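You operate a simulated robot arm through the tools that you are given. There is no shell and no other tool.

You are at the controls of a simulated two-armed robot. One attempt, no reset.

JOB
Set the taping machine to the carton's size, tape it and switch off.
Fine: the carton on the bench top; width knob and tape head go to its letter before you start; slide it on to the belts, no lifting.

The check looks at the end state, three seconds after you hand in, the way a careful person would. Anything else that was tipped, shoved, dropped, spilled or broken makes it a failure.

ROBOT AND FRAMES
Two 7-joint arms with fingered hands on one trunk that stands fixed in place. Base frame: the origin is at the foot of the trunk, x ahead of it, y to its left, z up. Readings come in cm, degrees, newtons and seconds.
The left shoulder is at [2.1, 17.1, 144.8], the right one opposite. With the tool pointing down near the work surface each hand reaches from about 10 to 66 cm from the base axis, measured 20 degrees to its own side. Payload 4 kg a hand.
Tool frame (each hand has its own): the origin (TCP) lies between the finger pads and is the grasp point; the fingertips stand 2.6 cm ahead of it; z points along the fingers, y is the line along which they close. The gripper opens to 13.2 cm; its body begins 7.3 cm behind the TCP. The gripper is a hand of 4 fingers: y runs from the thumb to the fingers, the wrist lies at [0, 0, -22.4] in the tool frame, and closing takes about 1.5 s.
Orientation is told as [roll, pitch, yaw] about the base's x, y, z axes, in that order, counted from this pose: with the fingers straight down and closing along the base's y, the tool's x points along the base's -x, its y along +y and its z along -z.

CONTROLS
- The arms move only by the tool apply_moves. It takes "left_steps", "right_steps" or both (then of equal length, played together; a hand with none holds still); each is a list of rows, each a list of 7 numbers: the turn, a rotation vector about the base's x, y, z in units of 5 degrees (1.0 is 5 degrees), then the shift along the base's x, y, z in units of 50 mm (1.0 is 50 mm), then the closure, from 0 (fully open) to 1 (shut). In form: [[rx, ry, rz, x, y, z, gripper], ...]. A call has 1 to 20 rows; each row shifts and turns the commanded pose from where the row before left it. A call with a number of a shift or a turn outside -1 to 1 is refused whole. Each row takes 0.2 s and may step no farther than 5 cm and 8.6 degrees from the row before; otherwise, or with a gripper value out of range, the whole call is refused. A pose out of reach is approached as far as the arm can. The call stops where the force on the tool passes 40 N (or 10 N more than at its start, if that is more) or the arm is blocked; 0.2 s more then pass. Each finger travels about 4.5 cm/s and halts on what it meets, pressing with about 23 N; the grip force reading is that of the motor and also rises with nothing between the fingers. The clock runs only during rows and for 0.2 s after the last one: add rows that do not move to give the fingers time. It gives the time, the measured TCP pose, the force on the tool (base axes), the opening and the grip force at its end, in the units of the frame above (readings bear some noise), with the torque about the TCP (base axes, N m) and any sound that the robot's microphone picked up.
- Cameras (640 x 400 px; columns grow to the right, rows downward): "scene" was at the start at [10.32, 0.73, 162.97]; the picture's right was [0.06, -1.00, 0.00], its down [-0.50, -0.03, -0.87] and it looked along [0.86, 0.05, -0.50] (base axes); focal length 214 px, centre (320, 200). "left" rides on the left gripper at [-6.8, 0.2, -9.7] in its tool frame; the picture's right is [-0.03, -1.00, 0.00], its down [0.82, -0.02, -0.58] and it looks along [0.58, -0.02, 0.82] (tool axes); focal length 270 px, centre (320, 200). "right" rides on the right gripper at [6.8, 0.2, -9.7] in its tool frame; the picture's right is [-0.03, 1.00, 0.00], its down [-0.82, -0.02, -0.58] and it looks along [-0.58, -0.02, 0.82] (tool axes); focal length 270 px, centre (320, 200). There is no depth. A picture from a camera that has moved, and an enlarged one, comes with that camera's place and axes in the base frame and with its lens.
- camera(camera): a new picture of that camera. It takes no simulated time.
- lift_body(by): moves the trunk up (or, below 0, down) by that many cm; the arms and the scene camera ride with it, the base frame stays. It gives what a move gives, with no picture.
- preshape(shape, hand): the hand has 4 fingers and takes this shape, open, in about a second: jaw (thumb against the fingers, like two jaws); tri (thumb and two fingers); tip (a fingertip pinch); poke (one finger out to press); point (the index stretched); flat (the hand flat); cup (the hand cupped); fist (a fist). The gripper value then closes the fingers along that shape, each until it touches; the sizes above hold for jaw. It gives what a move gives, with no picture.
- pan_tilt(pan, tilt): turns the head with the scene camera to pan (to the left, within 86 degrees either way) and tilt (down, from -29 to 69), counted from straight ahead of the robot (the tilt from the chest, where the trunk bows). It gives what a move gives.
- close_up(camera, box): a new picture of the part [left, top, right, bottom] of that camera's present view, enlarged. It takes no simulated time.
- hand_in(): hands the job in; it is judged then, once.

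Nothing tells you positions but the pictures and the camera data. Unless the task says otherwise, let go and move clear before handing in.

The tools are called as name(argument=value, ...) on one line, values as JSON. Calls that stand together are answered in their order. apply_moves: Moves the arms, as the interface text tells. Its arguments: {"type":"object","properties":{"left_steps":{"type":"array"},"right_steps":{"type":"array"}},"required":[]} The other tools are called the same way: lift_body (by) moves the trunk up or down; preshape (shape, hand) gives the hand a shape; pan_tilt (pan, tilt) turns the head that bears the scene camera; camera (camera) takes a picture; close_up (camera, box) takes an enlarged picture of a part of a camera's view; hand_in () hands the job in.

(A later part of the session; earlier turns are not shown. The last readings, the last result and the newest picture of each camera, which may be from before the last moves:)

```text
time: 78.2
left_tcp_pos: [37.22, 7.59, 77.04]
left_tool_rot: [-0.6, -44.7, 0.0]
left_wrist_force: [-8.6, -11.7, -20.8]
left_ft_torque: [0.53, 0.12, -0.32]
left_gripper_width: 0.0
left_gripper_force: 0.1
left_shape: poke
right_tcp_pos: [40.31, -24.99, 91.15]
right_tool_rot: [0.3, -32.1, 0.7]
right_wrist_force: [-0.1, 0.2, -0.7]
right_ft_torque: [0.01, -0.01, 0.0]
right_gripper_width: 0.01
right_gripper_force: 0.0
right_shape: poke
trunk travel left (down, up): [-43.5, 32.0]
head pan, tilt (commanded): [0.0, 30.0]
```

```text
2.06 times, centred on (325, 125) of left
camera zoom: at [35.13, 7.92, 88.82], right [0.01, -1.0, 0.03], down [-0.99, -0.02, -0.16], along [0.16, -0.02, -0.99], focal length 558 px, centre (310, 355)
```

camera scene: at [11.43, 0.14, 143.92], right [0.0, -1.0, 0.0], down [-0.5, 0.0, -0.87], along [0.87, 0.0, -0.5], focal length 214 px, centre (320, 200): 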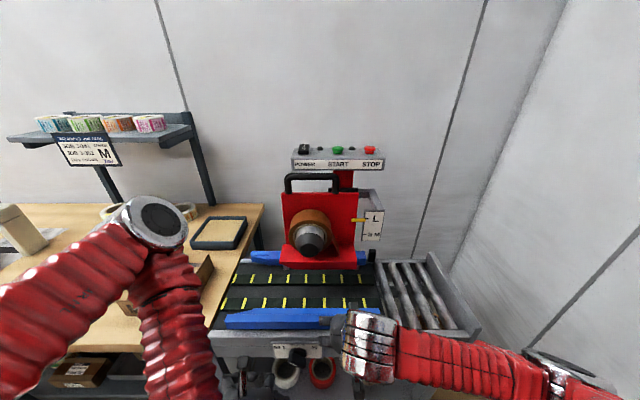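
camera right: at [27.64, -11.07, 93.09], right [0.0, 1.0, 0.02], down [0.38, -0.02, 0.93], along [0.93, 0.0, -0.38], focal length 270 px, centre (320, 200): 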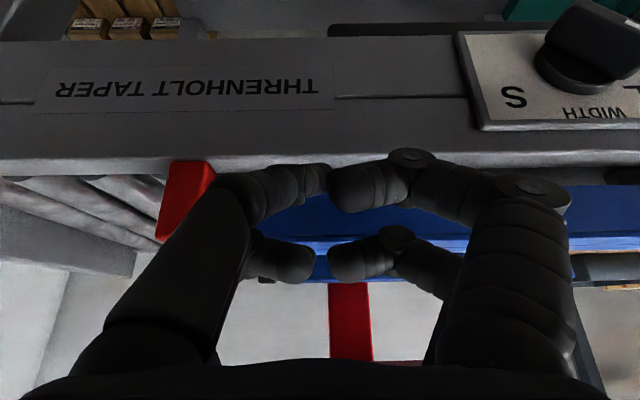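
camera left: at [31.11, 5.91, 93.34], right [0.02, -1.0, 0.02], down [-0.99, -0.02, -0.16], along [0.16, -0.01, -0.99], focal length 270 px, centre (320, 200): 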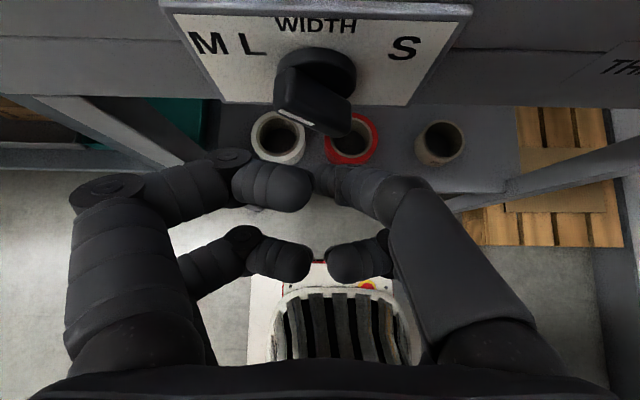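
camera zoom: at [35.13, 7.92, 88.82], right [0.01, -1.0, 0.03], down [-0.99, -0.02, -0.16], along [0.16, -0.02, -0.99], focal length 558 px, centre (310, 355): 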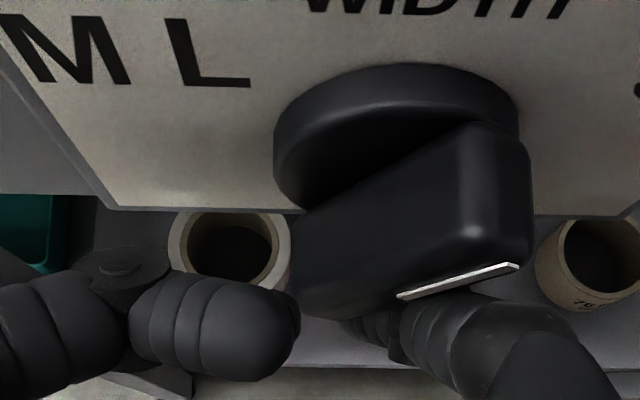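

apply_moves(left_steps=[[0, 0, 0, 0, -0.08, -0.1, 0], [0, 0, 0, -0.4, -0.2, 0, 0], [0, 0, 0, -0.4, -0.2, 0.1, 0], [0, 0, 0, 0, 0, 0.5, 0]])

close_up(camera="left", box=[170, 0, 480, 190])

camera(camera="scene")

close_up(camera="scene", box=[210, 230, 400, 345])

```text
time: 79.2
left_tcp_pos: [33.2, 5.33, 79.67]
left_tool_rot: [-0.7, -45.0, 0.2]
left_wrist_force: [-0.5, -0.6, -0.4]
left_ft_torque: [-0.02, 0.04, -0.03]
left_gripper_width: 0.0
left_gripper_force: 0.1
left_shape: poke
right_tcp_pos: [40.37, -25.0, 91.26]
right_tool_rot: [0.3, -32.0, 0.8]
right_wrist_force: [0.1, -0.4, -0.5]
right_ft_torque: [-0.06, 0.01, 0.02]
right_gripper_width: 0.0
right_gripper_force: 0.2
right_shape: poke
trunk travel left (down, up): [-43.5, 32.0]
head pan, tilt (commanded): [0.0, 30.0]
```

```text
2.06 times, centred on (325, 95) of left
camera zoom: at [31.18, 5.63, 91.32], right [0.01, -1.0, 0.03], down [-0.99, -0.02, -0.17], along [0.17, -0.02, -0.99], focal length 558 px, centre (310, 417)
```

zoom: 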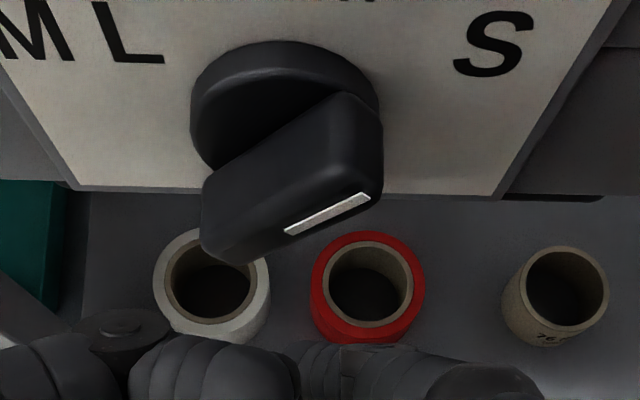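

```text
taken
camera scene: at [12.23, 0.15, 138.89], right [0.0, -1.0, 0.0], down [-0.5, 0.0, -0.87], along [0.87, 0.0, -0.5], focal length 214 px, centre (320, 200)
```

scene: 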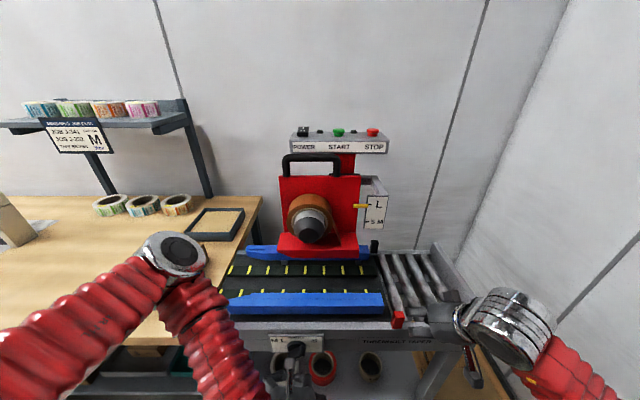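

```text
3.37 times, centred on (305, 288) of scene
camera zoom: at [12.23, 0.15, 138.89], right [0.0, -1.0, 0.0], down [-0.5, 0.0, -0.87], along [0.87, 0.0, -0.5], focal length 722 px, centre (370, -95)
```

zoom: 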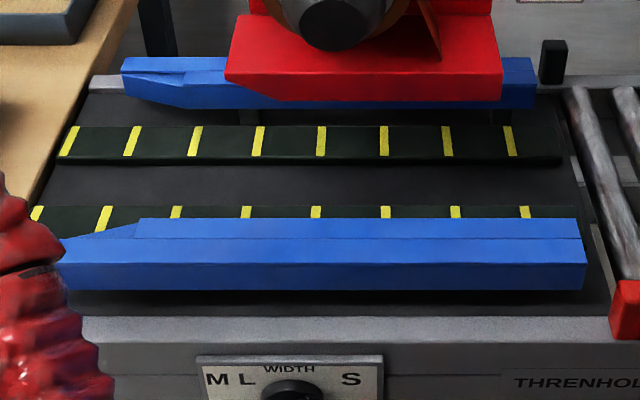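

The range is symmetric at ±47.6°, which settles it: "M L" is one group label at the left limit and S is at the right limit, just as "S M" share one tick on the head scale. M therefore means the left limit, where the knob started, so I'll push it firmly back there.

apply_moves(left_steps=[[0, 0, 0, 0, -0.52, -0.15, 0], [0, 0, 0, 0.43, 0, 0, 0], [0, 0, 0, 0.43, 0, 0, 0], [0, 0, 0, 0, 0.06, 0.07, 0], [0, 0, 0, 0, 0.07, 0.08, 0], [0, 0, 0, 0, 0.05, 0.17, 0], [0, 0, 0, 0, 0.08, 0.13, 0], [0, 0, 0, 0, 0.1, 0.1, 0]])

close_up(camera="left", box=[170, 30, 480, 220])

```text
time: 81.0
left_tcp_pos: [37.58, 4.43, 81.85]
left_tool_rot: [-0.8, -45.1, 0.2]
left_wrist_force: [0.5, -0.2, -1.0]
left_ft_torque: [-0.01, 0.01, -0.02]
left_gripper_width: 0.02
left_gripper_force: 0.1
left_shape: poke
right_tcp_pos: [40.42, -25.03, 91.24]
right_tool_rot: [0.3, -32.0, 0.7]
right_wrist_force: [-0.1, 0.8, -0.1]
right_ft_torque: [-0.02, -0.01, 0.02]
right_gripper_width: 0.0
right_gripper_force: 0.1
right_shape: poke
trunk travel left (down, up): [-43.5, 32.0]
head pan, tilt (commanded): [0.0, 30.0]
```

```text
2.06 times, centred on (325, 125) of left
camera zoom: at [35.52, 4.66, 93.49], right [0.01, -1.0, 0.03], down [-0.99, -0.02, -0.17], along [0.17, -0.02, -0.99], focal length 558 px, centre (310, 355)
```

zoom: 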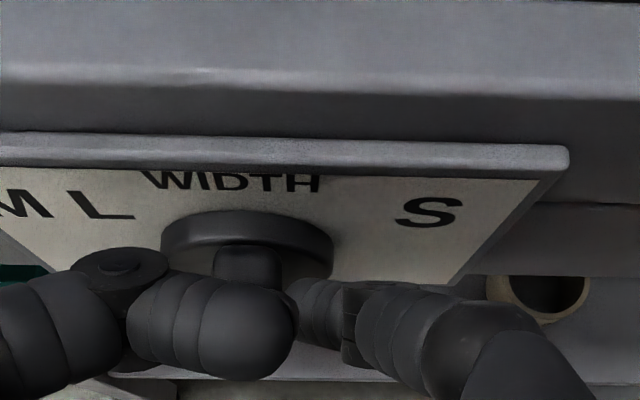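

apply_moves(left_steps=[[0, 0, 0, 0, 0.11, 0.02, 0], [0, 0, 0, 0, 0.11, 0.02, 0], [0, 0, 0, 0, 0.08, 0.01, 0], [0, 0, 0, 0, 0.08, 0.01, 0], [0, 0, 0, 0, 0.07, 0, 0], [0, 0, 0, 0, 0.06, -0.01, 0]])

apply_moves(left_steps=[[0, 0, 0, 0, 0.04, -0.02, 0]])

```text
time: 82.5
left_tcp_pos: [37.65, 6.68, 82.17]
left_tool_rot: [-1.0, -45.1, 0.3]
left_wrist_force: [-2.2, -14.4, 8.9]
left_ft_torque: [-0.42, -0.09, -0.2]
left_gripper_width: 0.0
left_gripper_force: 0.2
left_shape: poke
right_tcp_pos: [40.24, -25.12, 91.31]
right_tool_rot: [0.3, -32.0, 0.7]
right_wrist_force: [1.3, -0.6, -0.5]
right_ft_torque: [-0.01, 0.03, 0.02]
right_gripper_width: 0.0
right_gripper_force: 0.0
right_shape: poke
trunk travel left (down, up): [-43.5, 32.0]
head pan, tilt (commanded): [0.0, 30.0]
```

```text
time: 82.8
left_tcp_pos: [37.64, 6.8, 82.14]
left_tool_rot: [-1.0, -45.4, 0.1]
left_wrist_force: [-5.8, -18.0, 26.0]
left_ft_torque: [-0.56, -0.2, -0.32]
left_gripper_width: 0.02
left_gripper_force: 0.1
left_shape: poke
right_tcp_pos: [40.15, -25.11, 91.36]
right_tool_rot: [0.3, -32.2, 0.6]
right_wrist_force: [0.0, -0.6, -0.6]
right_ft_torque: [0.0, 0.02, -0.01]
right_gripper_width: 0.0
right_gripper_force: 0.1
right_shape: poke
trunk travel left (down, up): [-43.5, 32.0]
head pan, tilt (commanded): [0.0, 30.0]
```

The knob is pressed against its left limit at about 32 N. I'll back away carefully and check the pointer and guides.

apply_moves(left_steps=[[0, 0, 0, 0, -0.1, 0.08, 0], [0, 0, 0, 0, -0.1, 0.06, 0], [0, 0, 0, -0.4, 0, 0, 0], [0, 0, 0, -0.5, 0, 0, 0], [0, 0, 0, 0, 0, -0.5, 0]])

close_up(camera="left", box=[170, 0, 480, 190])

close_up(camera="scene", box=[210, 230, 400, 345])

```text
time: 84.0
left_tcp_pos: [33.2, 6.12, 80.12]
left_tool_rot: [-0.6, -45.1, 0.1]
left_wrist_force: [-0.9, -0.7, 0.4]
left_ft_torque: [0.02, 0.0, -0.01]
left_gripper_width: 0.03
left_gripper_force: 0.0
left_shape: poke
right_tcp_pos: [40.46, -25.08, 91.19]
right_tool_rot: [0.2, -32.0, 0.7]
right_wrist_force: [-0.2, 0.4, -0.6]
right_ft_torque: [0.0, 0.0, 0.0]
right_gripper_width: 0.0
right_gripper_force: 0.1
right_shape: poke
trunk travel left (down, up): [-43.5, 32.0]
head pan, tilt (commanded): [0.0, 30.0]
```

```text
2.06 times, centred on (325, 95) of left
camera zoom: at [31.1, 6.5, 91.75], right [0.01, -1.0, 0.03], down [-0.99, -0.02, -0.17], along [0.17, -0.02, -0.99], focal length 558 px, centre (310, 417)
```

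zoom: 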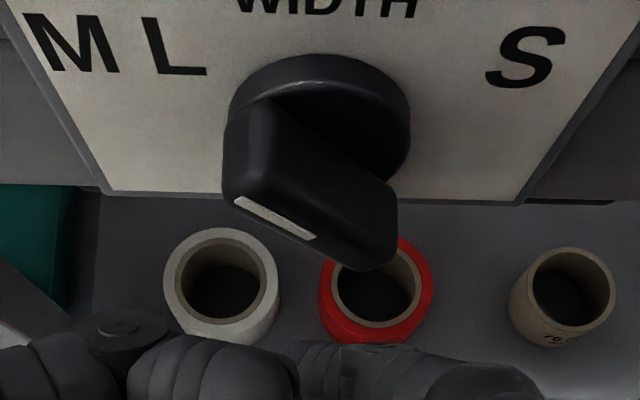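

```text
3.37 times, centred on (305, 288) of scene
camera zoom: at [12.28, 0.11, 138.88], right [0.0, -1.0, 0.0], down [-0.5, 0.0, -0.87], along [0.87, 0.0, -0.5], focal length 722 px, centre (370, -95)
```

zoom: 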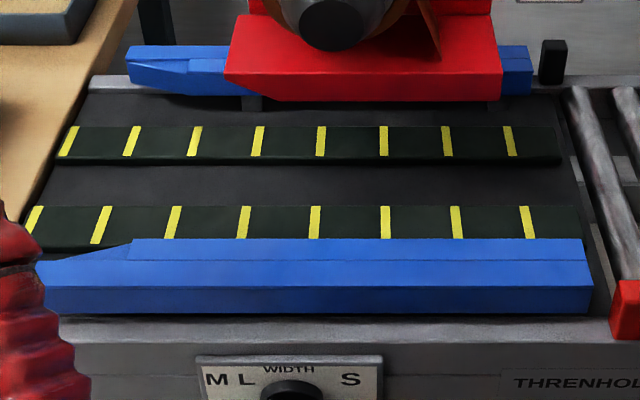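

The knob and guides are back in their starting position for M. Next is the tape head: I'll raise the trunk and bring the left poke finger above the head's handle, at about (60, 2.3, 122).

lift_body(by=20)

apply_moves(left_steps=[[0, 0, 0, 0.5, 0, 0.6, 0], [0, 0, 0, 0.5, 0, 0.6, 0], [0, 0, 0, 0.4, 0, 0.7, 0], [0, 0, 0, 0.3, 0, 0.8, 0], [0, 0, 0, 0.2, 0, 0.9, 0], [0, 0, 0, 0.1, 0, 0.9, 0], [0, 0, 0, 0.1, 0, 0.9, 0], [0, 0, 0, 0.1, 0, 0.9, 0]])

camera(camera="scene")

camera(camera="left")

```text
time: 86.2
left_tcp_pos: [33.28, 6.12, 100.1]
left_tool_rot: [-0.7, -45.1, 0.2]
left_wrist_force: [-0.8, -0.5, 0.6]
left_ft_torque: [0.02, -0.01, -0.02]
left_gripper_width: 0.01
left_gripper_force: 0.0
left_shape: poke
right_tcp_pos: [40.38, -24.92, 111.07]
right_tool_rot: [0.2, -32.0, 0.7]
right_wrist_force: [-0.6, 0.5, 0.5]
right_ft_torque: [0.02, 0.0, 0.03]
right_gripper_width: 0.0
right_gripper_force: 0.1
right_shape: poke
trunk travel left (down, up): [-63.5, 12.0]
head pan, tilt (commanded): [0.0, 30.0]
```

```text
time: 88.0
left_tcp_pos: [44.18, 5.98, 131.64]
left_tool_rot: [-0.6, -44.9, 0.1]
left_wrist_force: [0.0, 0.1, -0.3]
left_ft_torque: [0.04, 0.04, -0.01]
left_gripper_width: 0.0
left_gripper_force: 0.0
left_shape: poke
right_tcp_pos: [40.29, -25.05, 111.25]
right_tool_rot: [0.2, -32.1, 0.7]
right_wrist_force: [0.3, 0.1, 1.1]
right_ft_torque: [0.01, 0.02, 0.0]
right_gripper_width: 0.01
right_gripper_force: 0.1
right_shape: poke
trunk travel left (down, up): [-63.5, 12.0]
head pan, tilt (commanded): [0.0, 30.0]
```

```text
taken
camera scene: at [10.35, 0.12, 158.97], right [0.0, -1.0, 0.0], down [-0.5, 0.0, -0.87], along [0.87, 0.0, -0.5], focal length 214 px, centre (320, 200)
```

scene: 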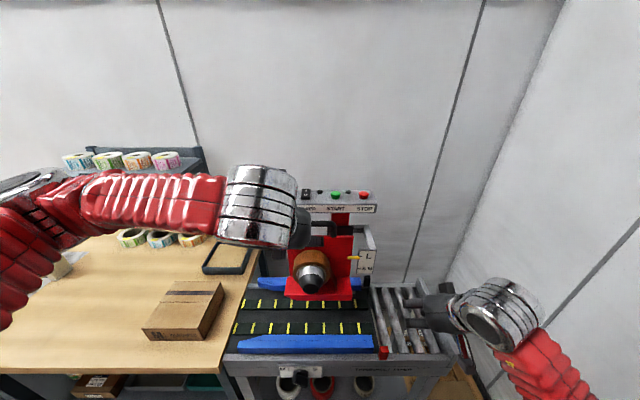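

```text
taken
camera left: at [41.98, 6.25, 143.32], right [0.01, -1.0, 0.03], down [-0.99, -0.02, -0.17], along [0.17, -0.02, -0.99], focal length 270 px, centre (320, 200)
```

left: 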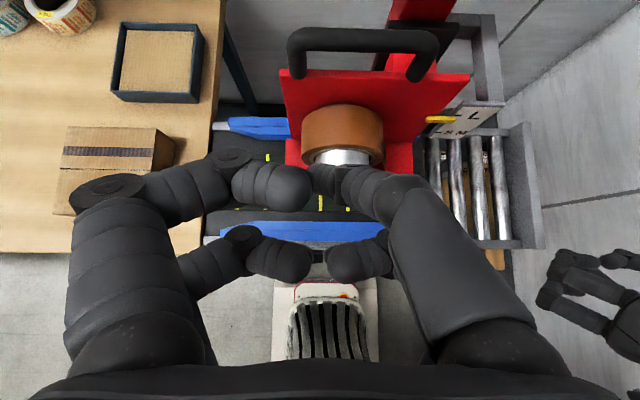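

apply_moves(left_steps=[[0, 1, 0, 0.6, -0.2, 0.2, 0], [0, 1, 0, 0.6, -0.2, 0.1, 0], [0, 1, 0, 0.6, -0.2, 0, 0], [0, 0, 0, 0.6, -0.15, 0, 0], [0, 0, 0, 0.56, -0.07, 0, 0]])

camera(camera="left")

close_up(camera="scene", box=[250, 150, 410, 300])

```text
time: 89.2
left_tcp_pos: [59.11, 1.77, 132.74]
left_tool_rot: [-0.5, -29.9, 0.1]
left_wrist_force: [-0.4, 0.1, 0.0]
left_ft_torque: [-0.01, -0.02, -0.01]
left_gripper_width: 0.0
left_gripper_force: 0.0
left_shape: poke
right_tcp_pos: [40.45, -24.92, 111.19]
right_tool_rot: [0.2, -32.0, 0.7]
right_wrist_force: [-0.1, -0.1, 0.3]
right_ft_torque: [0.0, -0.02, -0.02]
right_gripper_width: 0.01
right_gripper_force: 0.0
right_shape: poke
trunk travel left (down, up): [-63.5, 12.0]
head pan, tilt (commanded): [0.0, 30.0]
```

```text
taken
camera left: at [60.09, 2.19, 144.61], right [0.02, -1.0, 0.02], down [-1.0, -0.02, 0.09], along [-0.09, -0.02, -1.0], focal length 270 px, centre (320, 200)
```

left: 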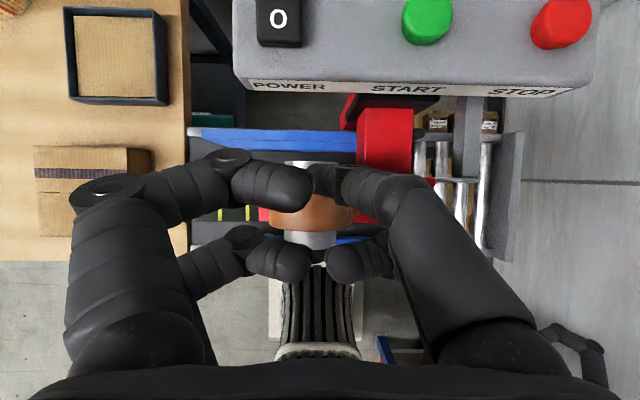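

```text
2.67 times, centred on (330, 225) of scene
camera zoom: at [10.5, 0.1, 158.96], right [0.0, -1.0, 0.0], down [-0.5, 0.0, -0.87], along [0.87, 0.0, -0.5], focal length 572 px, centre (293, 133)
```

zoom: 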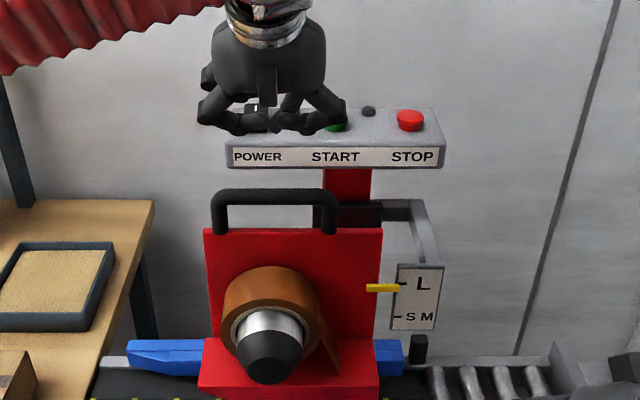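

apply_moves(left_steps=[[0, 0, 0, 0, 0, -0.5, 0], [0, 0, 0, 0, 0, -0.5, 0], [0, 0, 0, 0, 0, -0.3, 0]])

close_up(camera="scene", box=[250, 150, 410, 300])

```text
time: 90.0
left_tcp_pos: [58.94, 1.96, 126.61]
left_tool_rot: [-0.6, -29.9, 0.2]
left_wrist_force: [0.3, -0.5, 0.8]
left_ft_torque: [-0.02, -0.02, -0.02]
left_gripper_width: 0.0
left_gripper_force: 0.0
left_shape: poke
right_tcp_pos: [40.33, -25.04, 111.25]
right_tool_rot: [0.1, -32.1, 0.6]
right_wrist_force: [0.5, 0.5, 0.5]
right_ft_torque: [0.02, 0.0, -0.02]
right_gripper_width: 0.0
right_gripper_force: 0.0
right_shape: poke
trunk travel left (down, up): [-63.5, 12.0]
head pan, tilt (commanded): [0.0, 30.0]
```

```text
2.67 times, centred on (330, 225) of scene
camera zoom: at [10.41, 0.14, 158.97], right [0.0, -1.0, 0.0], down [-0.5, 0.0, -0.87], along [0.87, 0.0, -0.5], focal length 572 px, centre (293, 133)
```

zoom: 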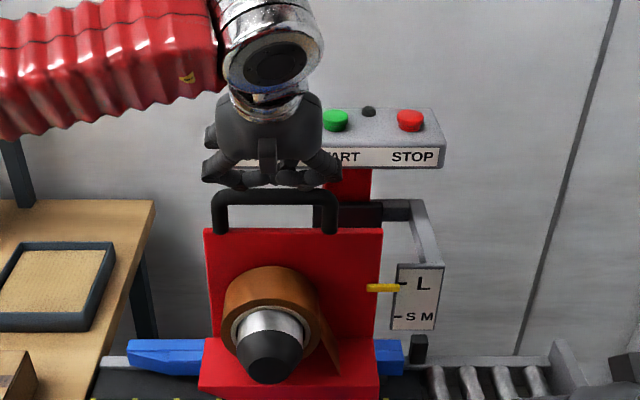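

apply_moves(left_steps=[[0, 0, 0, 0, 0, -0.1, 0], [0, 0, 0, 0, 0, -0.1, 0], [0, 0, 0, 0, 0, -0.1, 0], [0, 0, 0, 0, 0, -0.1, 0]])

close_up(camera="scene", box=[250, 150, 410, 300])

```text
time: 91.0
left_tcp_pos: [58.87, 2.03, 124.55]
left_tool_rot: [-0.7, -30.0, 0.2]
left_wrist_force: [0.2, 0.3, 1.4]
left_ft_torque: [0.02, 0.03, 0.01]
left_gripper_width: 0.0
left_gripper_force: 0.0
left_shape: poke
right_tcp_pos: [40.24, -24.94, 111.32]
right_tool_rot: [0.2, -32.0, 0.7]
right_wrist_force: [0.3, 1.2, 0.9]
right_ft_torque: [0.0, 0.0, 0.02]
right_gripper_width: 0.0
right_gripper_force: 0.0
right_shape: poke
trunk travel left (down, up): [-63.5, 12.0]
head pan, tilt (commanded): [0.0, 30.0]
```

```text
2.67 times, centred on (330, 225) of scene
camera zoom: at [10.37, 0.14, 158.97], right [0.0, -1.0, 0.0], down [-0.5, 0.0, -0.87], along [0.87, 0.0, -0.5], focal length 572 px, centre (293, 133)
```

zoom: 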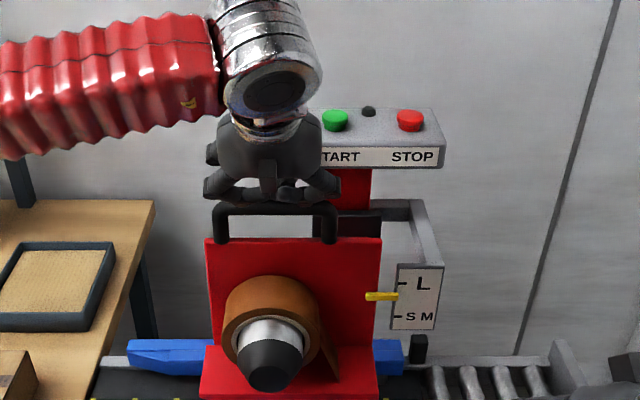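

The head slides down easily under the finger, with the pointer about a quarter of the way to the S/M tick. I'll continue down 3 cm and check.

apply_moves(left_steps=[[0, 0, 0, 0, 0, -0.1, 0], [0, 0, 0, 0, 0, -0.1, 0], [0, 0, 0, 0, 0, -0.1, 0], [0, 0, 0, 0, 0, -0.1, 0], [0, 0, 0, 0, 0, -0.1, 0], [0, 0, 0, 0, 0, -0.1, 0]])

close_up(camera="scene", box=[250, 150, 410, 300])

close_up(camera="scene", box=[335, 235, 385, 285])

```text
time: 92.4
left_tcp_pos: [58.96, 2.05, 121.51]
left_tool_rot: [-0.6, -30.0, 0.2]
left_wrist_force: [-1.1, -0.4, 2.5]
left_ft_torque: [-0.02, 0.05, 0.02]
left_gripper_width: 0.0
left_gripper_force: 0.1
left_shape: poke
right_tcp_pos: [40.17, -24.94, 111.16]
right_tool_rot: [0.3, -32.0, 0.7]
right_wrist_force: [0.5, 1.6, -0.3]
right_ft_torque: [0.03, 0.02, 0.03]
right_gripper_width: 0.01
right_gripper_force: 0.0
right_shape: poke
trunk travel left (down, up): [-63.5, 12.0]
head pan, tilt (commanded): [0.0, 30.0]
```

```text
2.67 times, centred on (330, 225) of scene
camera zoom: at [10.39, 0.13, 158.97], right [0.0, -1.0, 0.0], down [-0.5, 0.0, -0.87], along [0.87, 0.0, -0.5], focal length 572 px, centre (293, 133)
```

zoom: 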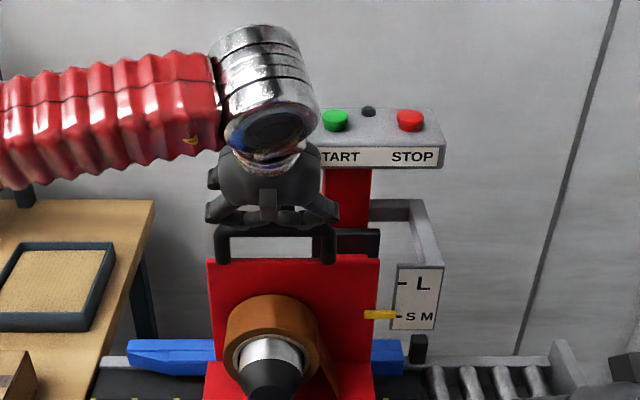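

```text
8.00 times, centred on (360, 260) of scene
camera zoom: at [10.39, 0.13, 158.97], right [0.0, -1.0, 0.0], down [-0.5, 0.0, -0.87], along [0.87, 0.0, -0.5], focal length 1716 px, centre (0, -280)
```

zoom: 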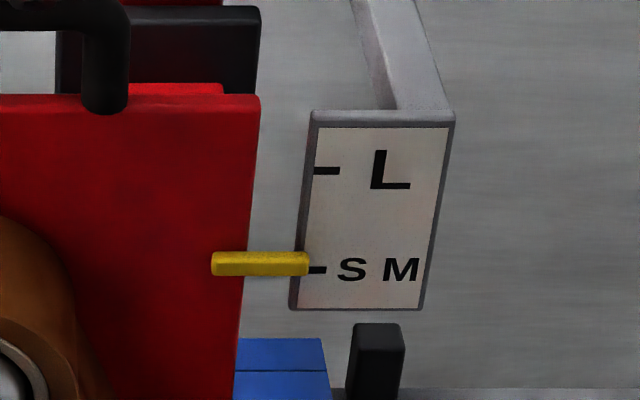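

apply_moves(left_steps=[[0, 0, 0, 0, 0, -0.08, 0], [0, 0, 0, 0, 0, -0.06, 0]])

close_up(camera="scene", box=[335, 235, 385, 285])

camera(camera="right")

```text
time: 93.0
left_tcp_pos: [59.08, 2.15, 120.78]
left_tool_rot: [-0.6, -29.9, 0.1]
left_wrist_force: [-0.3, 0.3, 0.5]
left_ft_torque: [-0.01, -0.01, 0.03]
left_gripper_width: 0.01
left_gripper_force: 0.0
left_shape: poke
right_tcp_pos: [40.39, -24.92, 111.23]
right_tool_rot: [0.2, -32.0, 0.7]
right_wrist_force: [0.2, -0.3, 0.4]
right_ft_torque: [0.01, -0.03, 0.04]
right_gripper_width: 0.01
right_gripper_force: 0.0
right_shape: poke
trunk travel left (down, up): [-63.5, 12.0]
head pan, tilt (commanded): [0.0, 30.0]
```

```text
8.00 times, centred on (360, 260) of scene
camera zoom: at [10.41, 0.14, 158.97], right [0.0, -1.0, 0.0], down [-0.5, 0.0, -0.87], along [0.87, 0.0, -0.5], focal length 1716 px, centre (0, -280)
```

zoom: 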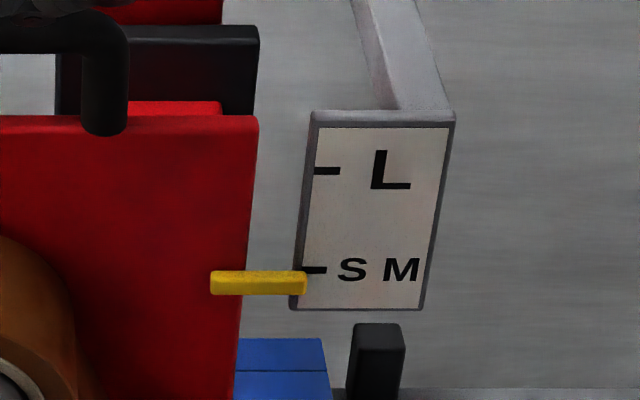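

```text
taken
camera right: at [29.27, -24.95, 115.72], right [0.01, 1.0, 0.02], down [0.39, -0.02, 0.92], along [0.92, 0.0, -0.39], focal length 270 px, centre (320, 200)
```

right: 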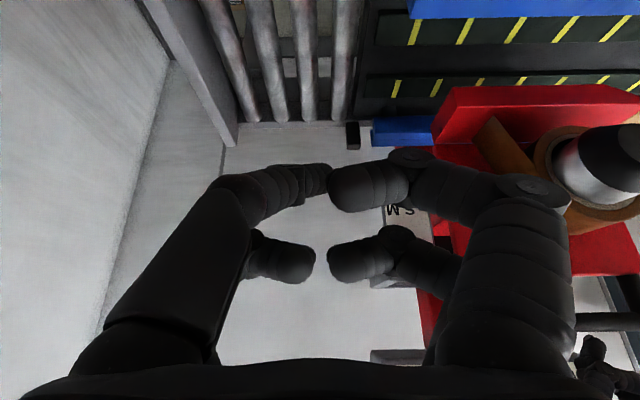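

The pointer is now at the S/M tick, allowing for the viewing angle. I'll lift the finger off the handle and check the alignment from a level view.

apply_moves(left_steps=[[0, 0, 0, 0, 0, 0.4, 0], [0, 0, 0, 0, 0, 0.8, 0], [0, 0, 0, 0, 0, 0.8, 0], [0, 0, 0, -0.6, 0.3, 0.3, 0], [0, 0, 0, -0.7, 0.5, 0, 0], [0, 0, 0, -0.7, 0.6, 0, 0], [0, 0.9, 0, -0.5, 0.7, 0, 0], [0, 0.9, 0, -0.4, 0.8, 0, 0], [0, 0.9, 0, -0.3, 0.8, 0, 0], [0, 0.9, 0, 0, 0.8, 0, 0], [0, 0.9, 0, 0, 0.8, 0, 0], [0, 0.9, 0, 0, 0.8, 0, 0], [0, 0.6, 0, 0, 0.5, 0, 0]])

camera(camera="scene")

close_up(camera="scene", box=[335, 235, 385, 285])

```text
time: 95.8
left_tcp_pos: [42.91, 35.32, 132.6]
left_tool_rot: [-0.7, 0.1, 0.1]
left_wrist_force: [-0.2, -0.8, 0.4]
left_ft_torque: [0.0, 0.01, 0.0]
left_gripper_width: 0.01
left_gripper_force: 0.1
left_shape: poke
right_tcp_pos: [40.31, -24.96, 111.29]
right_tool_rot: [0.2, -32.1, 0.7]
right_wrist_force: [-0.9, -0.6, -0.4]
right_ft_torque: [0.0, 0.0, -0.04]
right_gripper_width: 0.0
right_gripper_force: 0.0
right_shape: poke
trunk travel left (down, up): [-63.5, 12.0]
head pan, tilt (commanded): [0.0, 30.0]
```

```text
taken
camera scene: at [10.35, 0.18, 158.97], right [0.0, -1.0, 0.0], down [-0.5, 0.0, -0.87], along [0.87, 0.0, -0.5], focal length 214 px, centre (320, 200)
```

scene: 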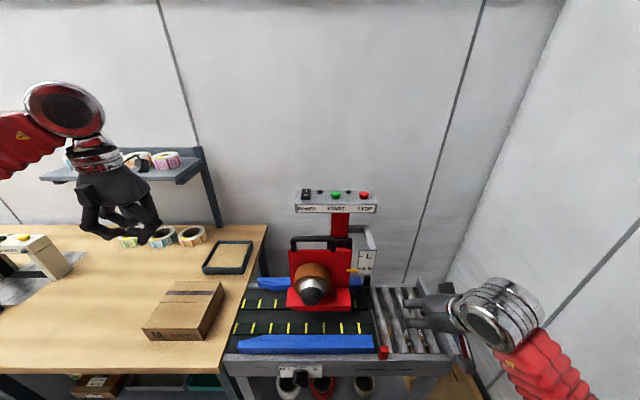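

```text
8.00 times, centred on (360, 260) of scene
camera zoom: at [10.35, 0.18, 158.97], right [0.0, -1.0, 0.0], down [-0.5, 0.0, -0.87], along [0.87, 0.0, -0.5], focal length 1716 px, centre (0, -280)
```

zoom: 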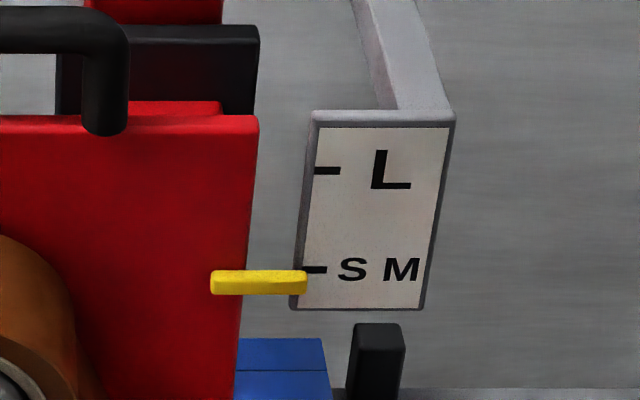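

The head stays where I left it. I'll move the right hand's camera to the pointer's own height for a level check.

apply_moves(right_steps=[[0, 0, 0, 0, 0.5, -0.4, 0], [0, 0, 0, 0, 0.5, -0.4, 0], [0, 0, 0, 0, 0.5, -0.4, 0], [0, 0, 0, 0, 0.6, -0.5, 0]])

camera(camera="right")

```text
time: 96.8
left_tcp_pos: [43.19, 35.3, 132.54]
left_tool_rot: [-0.6, 0.0, 0.1]
left_wrist_force: [-1.0, 0.1, 0.2]
left_ft_torque: [0.03, 0.04, -0.01]
left_gripper_width: 0.0
left_gripper_force: 0.0
left_shape: poke
right_tcp_pos: [40.45, -14.66, 102.5]
right_tool_rot: [0.0, -32.0, 0.7]
right_wrist_force: [0.6, 0.0, -0.5]
right_ft_torque: [-0.04, -0.01, 0.0]
right_gripper_width: 0.03
right_gripper_force: 0.1
right_shape: poke
trunk travel left (down, up): [-63.5, 12.0]
head pan, tilt (commanded): [0.0, 30.0]
```

```text
taken
camera right: at [29.33, -14.49, 107.02], right [0.01, 1.0, 0.02], down [0.39, -0.02, 0.92], along [0.92, 0.0, -0.39], focal length 270 px, centre (320, 200)
```

right: 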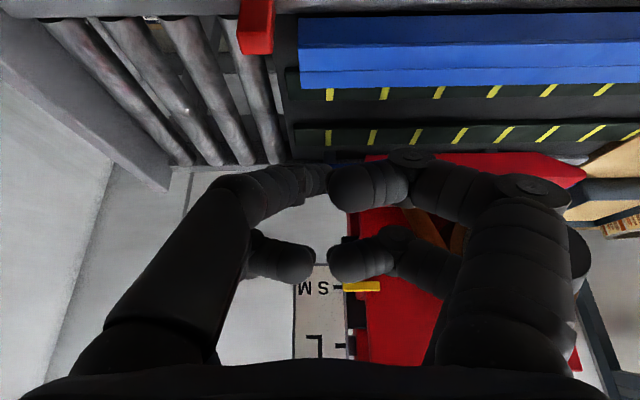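

close_up(camera="right", box=[280, 240, 400, 365])

```text
3.20 times, centred on (340, 302) of right
camera zoom: at [29.33, -14.49, 107.02], right [0.01, 1.0, 0.02], down [0.39, -0.02, 0.92], along [0.92, 0.0, -0.39], focal length 865 px, centre (256, -128)
```

zoom: 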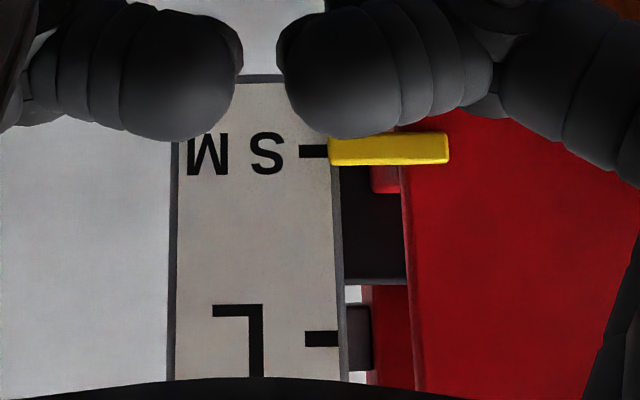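

The pointer sits on the S/M tick within about half a millimetre. Next is the carton, so I'll take a straight-down look with the left camera to compare its sides with the guides before pushing it.

apply_moves(left_steps=[[0, -1, 0, 0.2, -0.1, 0, 0], [0, -1, 0, 0.2, -0.1, 0, 0], [0, -1, 0, 0.2, -0.1, 0, 0], [0, -1, 0, 0.2, 0, 0, 0], [0, -1, 0, 0.2, 0, 0, 0], [0, -1, 0, 0, 0, 0, 0], [0, -1, 0, 0, 0, 0, 0]], right_steps=[[0, 0, 0, 0, -0.5, 0.4, 0], [0, 0, 0, 0, -0.5, 0.4, 0], [0, 0, 0, 0, -0.5, 0.4, 0], [0, 0, 0, 0, -0.5, 0.4, 0], [0, 0, 0, 0, 0, 0, 0], [0, 0, 0, 0, 0, 0, 0], [0, 0, 0, 0, 0, 0, 0]])

camera(camera="left")

```text
time: 98.4
left_tcp_pos: [47.96, 33.53, 132.46]
left_tool_rot: [-0.7, -35.1, 0.2]
left_wrist_force: [0.1, -0.4, -0.5]
left_ft_torque: [0.0, 0.0, 0.03]
left_gripper_width: 0.0
left_gripper_force: 0.1
left_shape: poke
right_tcp_pos: [40.28, -24.55, 110.74]
right_tool_rot: [0.1, -32.1, 0.7]
right_wrist_force: [-0.2, -0.1, -0.2]
right_ft_torque: [-0.02, 0.0, 0.0]
right_gripper_width: 0.0
right_gripper_force: 0.2
right_shape: poke
trunk travel left (down, up): [-63.5, 12.0]
head pan, tilt (commanded): [0.0, 30.0]
```

```text
taken
camera left: at [47.91, 33.91, 144.36], right [0.02, -1.0, 0.02], down [-1.0, -0.02, 0.0], along [0.0, -0.02, -1.0], focal length 270 px, centre (320, 200)
```

left: 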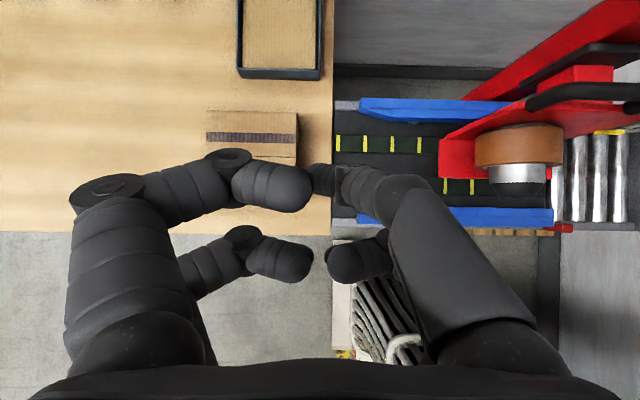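

apply_moves(left_steps=[[0, 0, 0, -0.8, 0, 0, 0], [0, 0, 0, -0.8, 0, 0, 0], [0, 0, 0, -0.8, 0, 0, 0]])

camera(camera="left")

close_up(camera="left", box=[190, 20, 450, 180])

```text
time: 99.2
left_tcp_pos: [37.63, 34.33, 133.14]
left_tool_rot: [-0.7, -35.1, 0.1]
left_wrist_force: [-0.7, 0.0, -0.5]
left_ft_torque: [0.03, -0.03, 0.0]
left_gripper_width: 0.01
left_gripper_force: 0.1
left_shape: poke
left hand out of reach, approached as far as the arm can: row 3
right_tcp_pos: [40.42, -24.53, 110.63]
right_tool_rot: [0.2, -32.1, 0.7]
right_wrist_force: [0.4, 0.1, -0.2]
right_ft_torque: [0.0, -0.01, -0.04]
right_gripper_width: 0.0
right_gripper_force: 0.1
right_shape: poke
trunk travel left (down, up): [-63.5, 12.0]
head pan, tilt (commanded): [0.0, 30.0]
```

```text
taken
camera left: at [37.5, 34.66, 145.02], right [0.02, -1.0, 0.02], down [-1.0, -0.02, 0.01], along [-0.01, -0.02, -1.0], focal length 270 px, centre (320, 200)
```

left: 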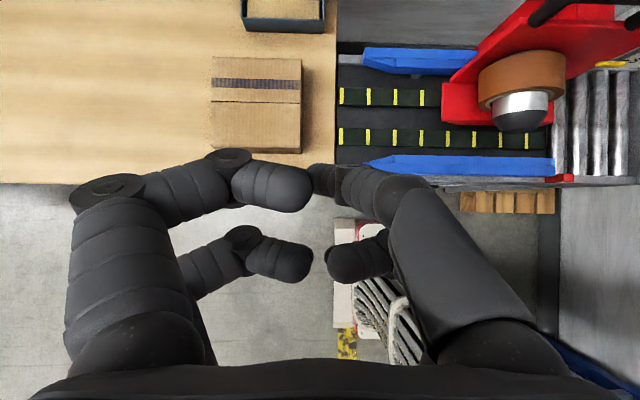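

```text
2.46 times, centred on (320, 100) of left
camera zoom: at [37.5, 34.66, 145.02], right [0.02, -1.0, 0.02], down [-1.0, -0.02, 0.01], along [-0.01, -0.02, -1.0], focal length 665 px, centre (320, 446)
```

zoom: 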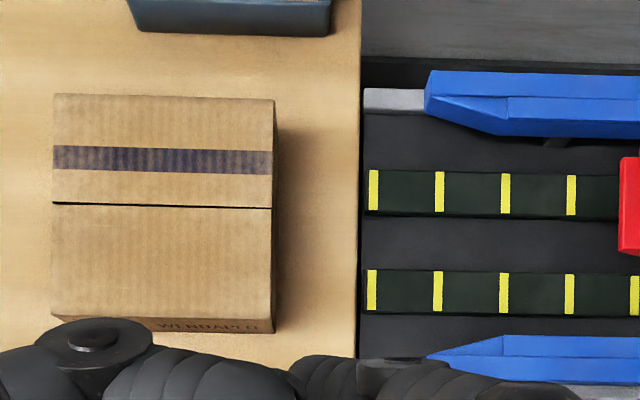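

From straight above, the carton spans x 46.9–64.3 and the guides 46.6–64.7, so a straight push towards −y will do. I'll try the flat hand shape as a paddle and look at it.

preshape(hand="left", shape="flat")

apply_moves(left_steps=[[0, 1, 0, 0.2, 0.3, 0, 0], [0, 1, 0, 0.2, 0.4, 0, 0], [0, 1, 0, 0.2, 0.5, 0, 0], [0, 1, 0, 0.2, 0.5, 0, 0], [0, 1, 0, 0.2, 0.5, 0, 0], [0, 1, 0, 0.2, 0.5, 0, 0], [0, 1, 0, 0.2, 0.5, 0, 0]])

camera(camera="scene")

camera(camera="left")

```text
time: 100.1
left_tcp_pos: [37.65, 34.36, 133.19]
left_tool_rot: [-0.7, -35.0, 0.2]
left_wrist_force: [0.1, -0.3, 0.6]
left_ft_torque: [0.04, -0.03, 0.01]
left_gripper_width: 0.0
left_gripper_force: 0.0
left_shape: flat
right_tcp_pos: [40.48, -24.64, 110.55]
right_tool_rot: [0.2, -32.1, 0.7]
right_wrist_force: [0.5, 0.3, 0.0]
right_ft_torque: [0.03, -0.03, -0.05]
right_gripper_width: 0.0
right_gripper_force: 0.1
right_shape: poke
trunk travel left (down, up): [-63.5, 12.0]
head pan, tilt (commanded): [0.0, 30.0]
```

```text
time: 101.7
left_tcp_pos: [44.77, 50.11, 133.14]
left_tool_rot: [-0.6, -0.1, 0.0]
left_wrist_force: [0.3, 0.4, -0.2]
left_ft_torque: [0.01, 0.03, 0.0]
left_gripper_width: 0.0
left_gripper_force: 0.1
left_shape: flat
right_tcp_pos: [40.44, -24.59, 110.66]
right_tool_rot: [0.1, -32.0, 0.6]
right_wrist_force: [-0.7, -0.1, -0.4]
right_ft_torque: [-0.02, -0.01, 0.0]
right_gripper_width: 0.01
right_gripper_force: 0.1
right_shape: poke
trunk travel left (down, up): [-63.5, 12.0]
head pan, tilt (commanded): [0.0, 30.0]
```

```text
taken
camera scene: at [10.45, 0.16, 158.97], right [0.0, -1.0, 0.0], down [-0.5, 0.0, -0.87], along [0.87, 0.0, -0.5], focal length 214 px, centre (320, 200)
```

scene: 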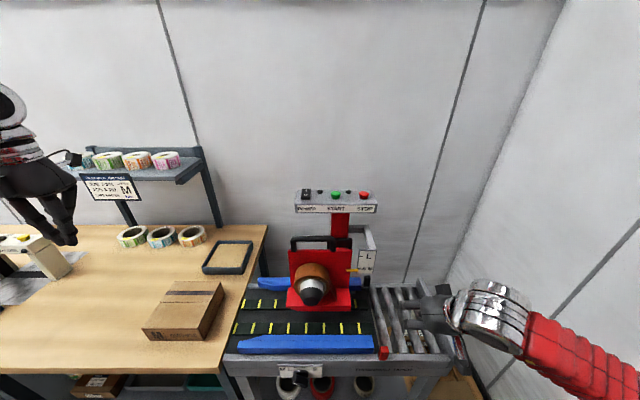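

```text
taken
camera left: at [51.47, 50.54, 142.88], right [0.03, -1.0, 0.01], down [-0.82, -0.02, 0.58], along [-0.58, -0.02, -0.82], focal length 270 px, centre (320, 200)
```

left: 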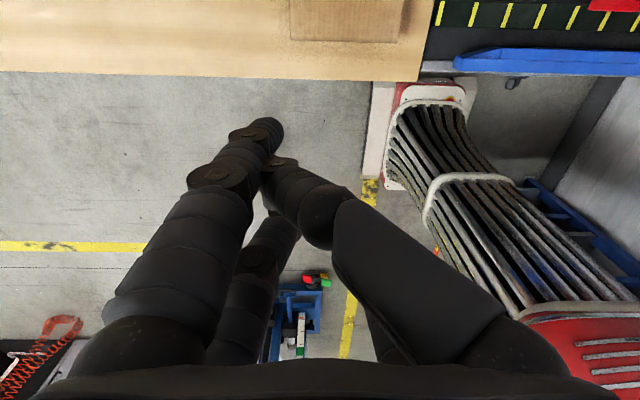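

close_up(camera="scene", box=[0, 90, 180, 270])

```text
2.22 times, centred on (90, 180) of scene
camera zoom: at [10.45, 0.16, 158.97], right [0.0, -1.0, 0.0], down [-0.5, 0.0, -0.87], along [0.87, 0.0, -0.5], focal length 477 px, centre (831, 244)
```

zoom: 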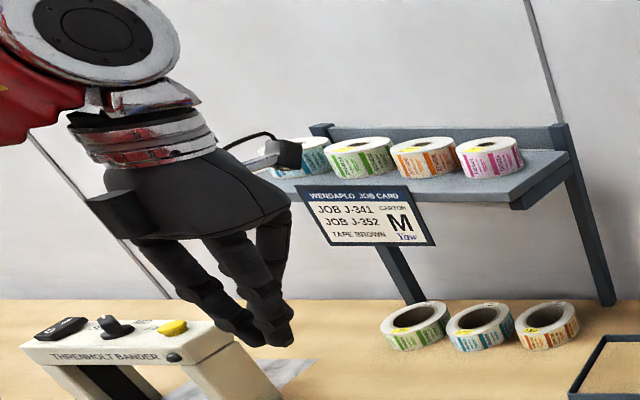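

The flat shape tapers to a point, so it isn't a good paddle. Turning the hand 90° so the finger sides form a vertical face across x looks better, so I'll use the jaw shape half-closed and yaw it.

preshape(hand="left", shape="jaw")

apply_moves(left_steps=[[0, 0, 1, 0, 0, 0, 0.4], [0, 0, 1, 0, 0, 0, 0.4], [0, 0, 1, 0, 0, 0, 0.4], [0, 0, 1, 0, 0, 0, 0.4], [0, 0, 1, 0, 0, 0, 0.4], [0, 0, 1, 0, 0, 0, 0.4], [0, 0, 1, 0, 0, 0, 0.4], [0, 0, 1, 0, 0, 0, 0.4], [0, 0, 1, 0, 0, 0, 0.4], [0, 0, 1, 0, 0, 0, 0.4], [0, 0, 1, 0, 0, 0, 0.4], [0, 0, 1, 0, 0, 0, 0.4], [0, 0, 1, 0, 0, 0, 0.4], [0, 0, 1, 0, 0, 0, 0.4], [0, 0, 1, 0, 0, 0, 0.4], [0, 0, 1, 0, 0, 0, 0.4], [0, 0, 1, 0, 0, 0, 0.4], [0, 0, 1, 0, 0, 0, 0.4]])

camera(camera="scene")

camera(camera="left")

```text
time: 102.6
left_tcp_pos: [44.77, 50.1, 133.12]
left_tool_rot: [-0.6, -0.1, 0.2]
left_wrist_force: [0.2, -0.4, 0.1]
left_ft_torque: [0.02, -0.01, -0.01]
left_gripper_width: 13.18
left_gripper_force: 0.1
left_shape: jaw
right_tcp_pos: [40.36, -24.57, 110.69]
right_tool_rot: [0.2, -32.0, 0.7]
right_wrist_force: [0.5, 0.5, -0.5]
right_ft_torque: [0.01, 0.0, 0.01]
right_gripper_width: 0.0
right_gripper_force: 0.0
right_shape: poke
trunk travel left (down, up): [-63.5, 12.0]
head pan, tilt (commanded): [0.0, 30.0]
```

```text
time: 106.4
left_tcp_pos: [44.79, 50.49, 133.24]
left_tool_rot: [-0.5, -0.1, 90.2]
left_wrist_force: [0.2, 0.3, 0.1]
left_ft_torque: [-0.01, -0.03, 0.02]
left_gripper_width: 7.99
left_gripper_force: 0.1
left_shape: jaw
right_tcp_pos: [40.4, -24.55, 110.7]
right_tool_rot: [0.2, -32.0, 0.6]
right_wrist_force: [-1.0, 0.0, 0.7]
right_ft_torque: [-0.01, 0.04, 0.02]
right_gripper_width: 0.02
right_gripper_force: 0.1
right_shape: poke
trunk travel left (down, up): [-63.5, 12.0]
head pan, tilt (commanded): [0.0, 30.0]
```

```text
taken
camera scene: at [10.39, 0.15, 158.97], right [0.0, -1.0, 0.0], down [-0.5, 0.0, -0.87], along [0.87, 0.0, -0.5], focal length 214 px, centre (320, 200)
```

scene: 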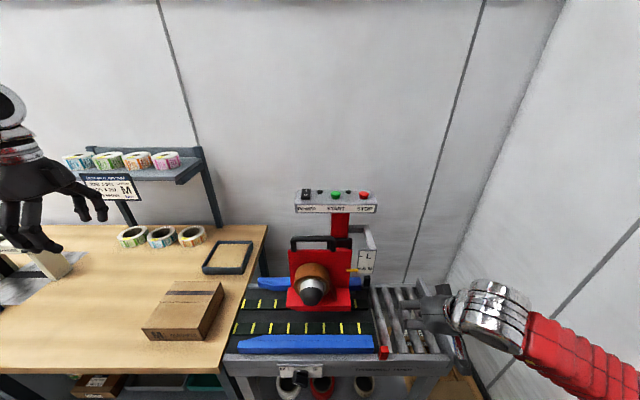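

```text
taken
camera left: at [44.4, 57.28, 142.93], right [1.0, 0.03, 0.01], down [0.02, -0.82, 0.58], along [0.02, -0.58, -0.82], focal length 270 px, centre (320, 200)
```

left: 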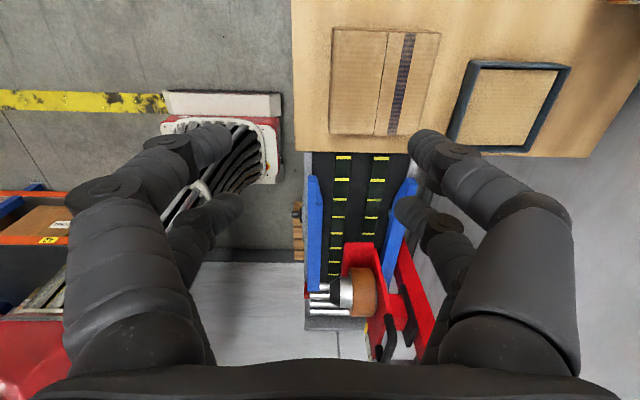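

The 90° yaw works and gives a good view along the push direction, but reaching behind the carton needs the trunk lower. I'll move the left hand out beyond the carton and the right hand up and back, then lower the trunk in stages.

apply_moves(left_steps=[[0, 0, 0, 0, 0.4, 0, 0.4], [0, 0, 0, 0, 0.4, 0, 0.4], [0, 0, 0, 0, 0.4, 0, 0.4], [0, 0, 0, 0, 0.4, 0, 0.4], [0, 0, 0, 0, 0.4, 0, 0.4], [0, 0, 0, 0, 0.4, 0, 0.4], [0, 0, 0, 0, 0.4, 0, 0.4]], right_steps=[[0, 0.9, 0, 0, -0.1, 0.7, 0], [0, 0.9, 0, -0.2, -0.1, 0.7, 0], [0, 0.9, 0, -0.2, -0.1, 0.7, 0], [0, 0.9, 0, -0.2, -0.1, 0.7, 0], [0, 0.9, 0, -0.2, -0.1, 0.7, 0], [0, 0.9, 0, -0.2, -0.1, 0.7, 0], [0, 0.9, 0, -0.2, -0.1, 0.7, 0]])

lift_body(by=-12)

```text
time: 108.0
left_tcp_pos: [44.69, 64.44, 133.36]
left_tool_rot: [-0.5, -0.1, 90.2]
left_wrist_force: [0.4, 0.6, -0.1]
left_ft_torque: [-0.02, -0.01, -0.03]
left_gripper_width: 7.99
left_gripper_force: 0.0
left_shape: jaw
right_tcp_pos: [34.21, -27.85, 135.12]
right_tool_rot: [0.6, -0.4, 0.5]
right_wrist_force: [-0.4, 0.5, -0.5]
right_ft_torque: [-0.04, -0.03, 0.01]
right_gripper_width: 0.0
right_gripper_force: 0.0
right_shape: poke
trunk travel left (down, up): [-63.5, 12.0]
head pan, tilt (commanded): [0.0, 30.0]
```

```text
time: 109.5
left_tcp_pos: [44.77, 64.29, 121.34]
left_tool_rot: [-0.5, -0.2, 90.1]
left_wrist_force: [-0.4, 0.0, -0.6]
left_ft_torque: [-0.02, -0.02, -0.04]
left_gripper_width: 7.94
left_gripper_force: 0.0
left_shape: jaw
right_tcp_pos: [34.17, -27.98, 123.23]
right_tool_rot: [0.6, -0.6, 0.6]
right_wrist_force: [0.8, -0.3, -0.6]
right_ft_torque: [0.02, -0.01, 0.01]
right_gripper_width: 0.02
right_gripper_force: 0.1
right_shape: poke
trunk travel left (down, up): [-51.5, 24.0]
head pan, tilt (commanded): [0.0, 30.0]
```

lift_body(by=-10)

camera(camera="left")

camera(camera="scene")

```text
time: 110.8
left_tcp_pos: [44.74, 64.35, 111.21]
left_tool_rot: [-0.5, -0.1, 90.2]
left_wrist_force: [-0.2, 0.1, -0.9]
left_ft_torque: [-0.02, -0.02, 0.0]
left_gripper_width: 7.99
left_gripper_force: 0.0
left_shape: jaw
right_tcp_pos: [34.2, -27.97, 113.26]
right_tool_rot: [0.7, -0.6, 0.6]
right_wrist_force: [-0.5, 0.0, -1.2]
right_ft_torque: [0.02, 0.0, 0.02]
right_gripper_width: 0.03
right_gripper_force: 0.1
right_shape: poke
trunk travel left (down, up): [-41.5, 34.0]
head pan, tilt (commanded): [0.0, 30.0]
```

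```text
taken
camera left: at [44.31, 71.22, 120.99], right [1.0, 0.03, 0.01], down [0.02, -0.82, 0.58], along [0.02, -0.58, -0.82], focal length 270 px, centre (320, 200)
```

left: 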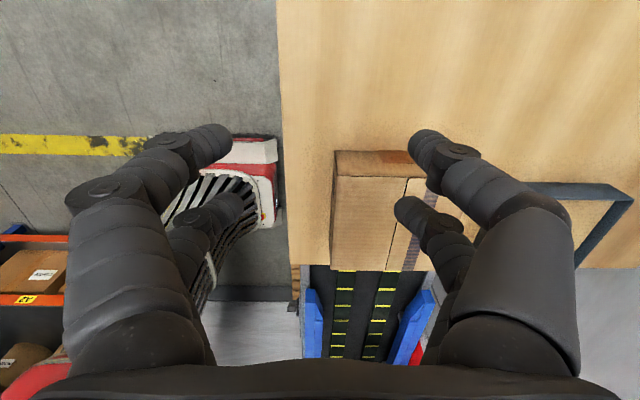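

```text
taken
camera scene: at [12.62, 0.14, 136.88], right [0.0, -1.0, 0.0], down [-0.5, 0.0, -0.87], along [0.87, 0.0, -0.5], focal length 214 px, centre (320, 200)
```

scene: 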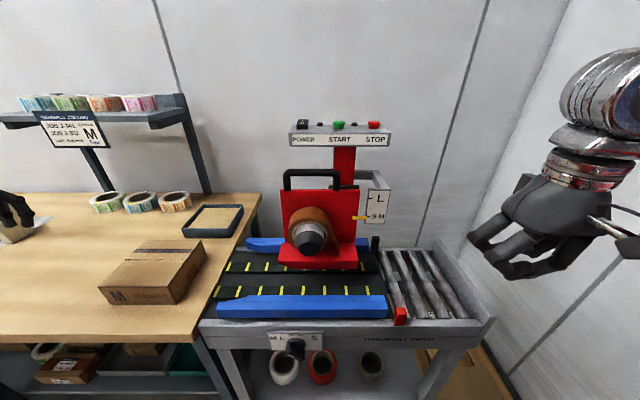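

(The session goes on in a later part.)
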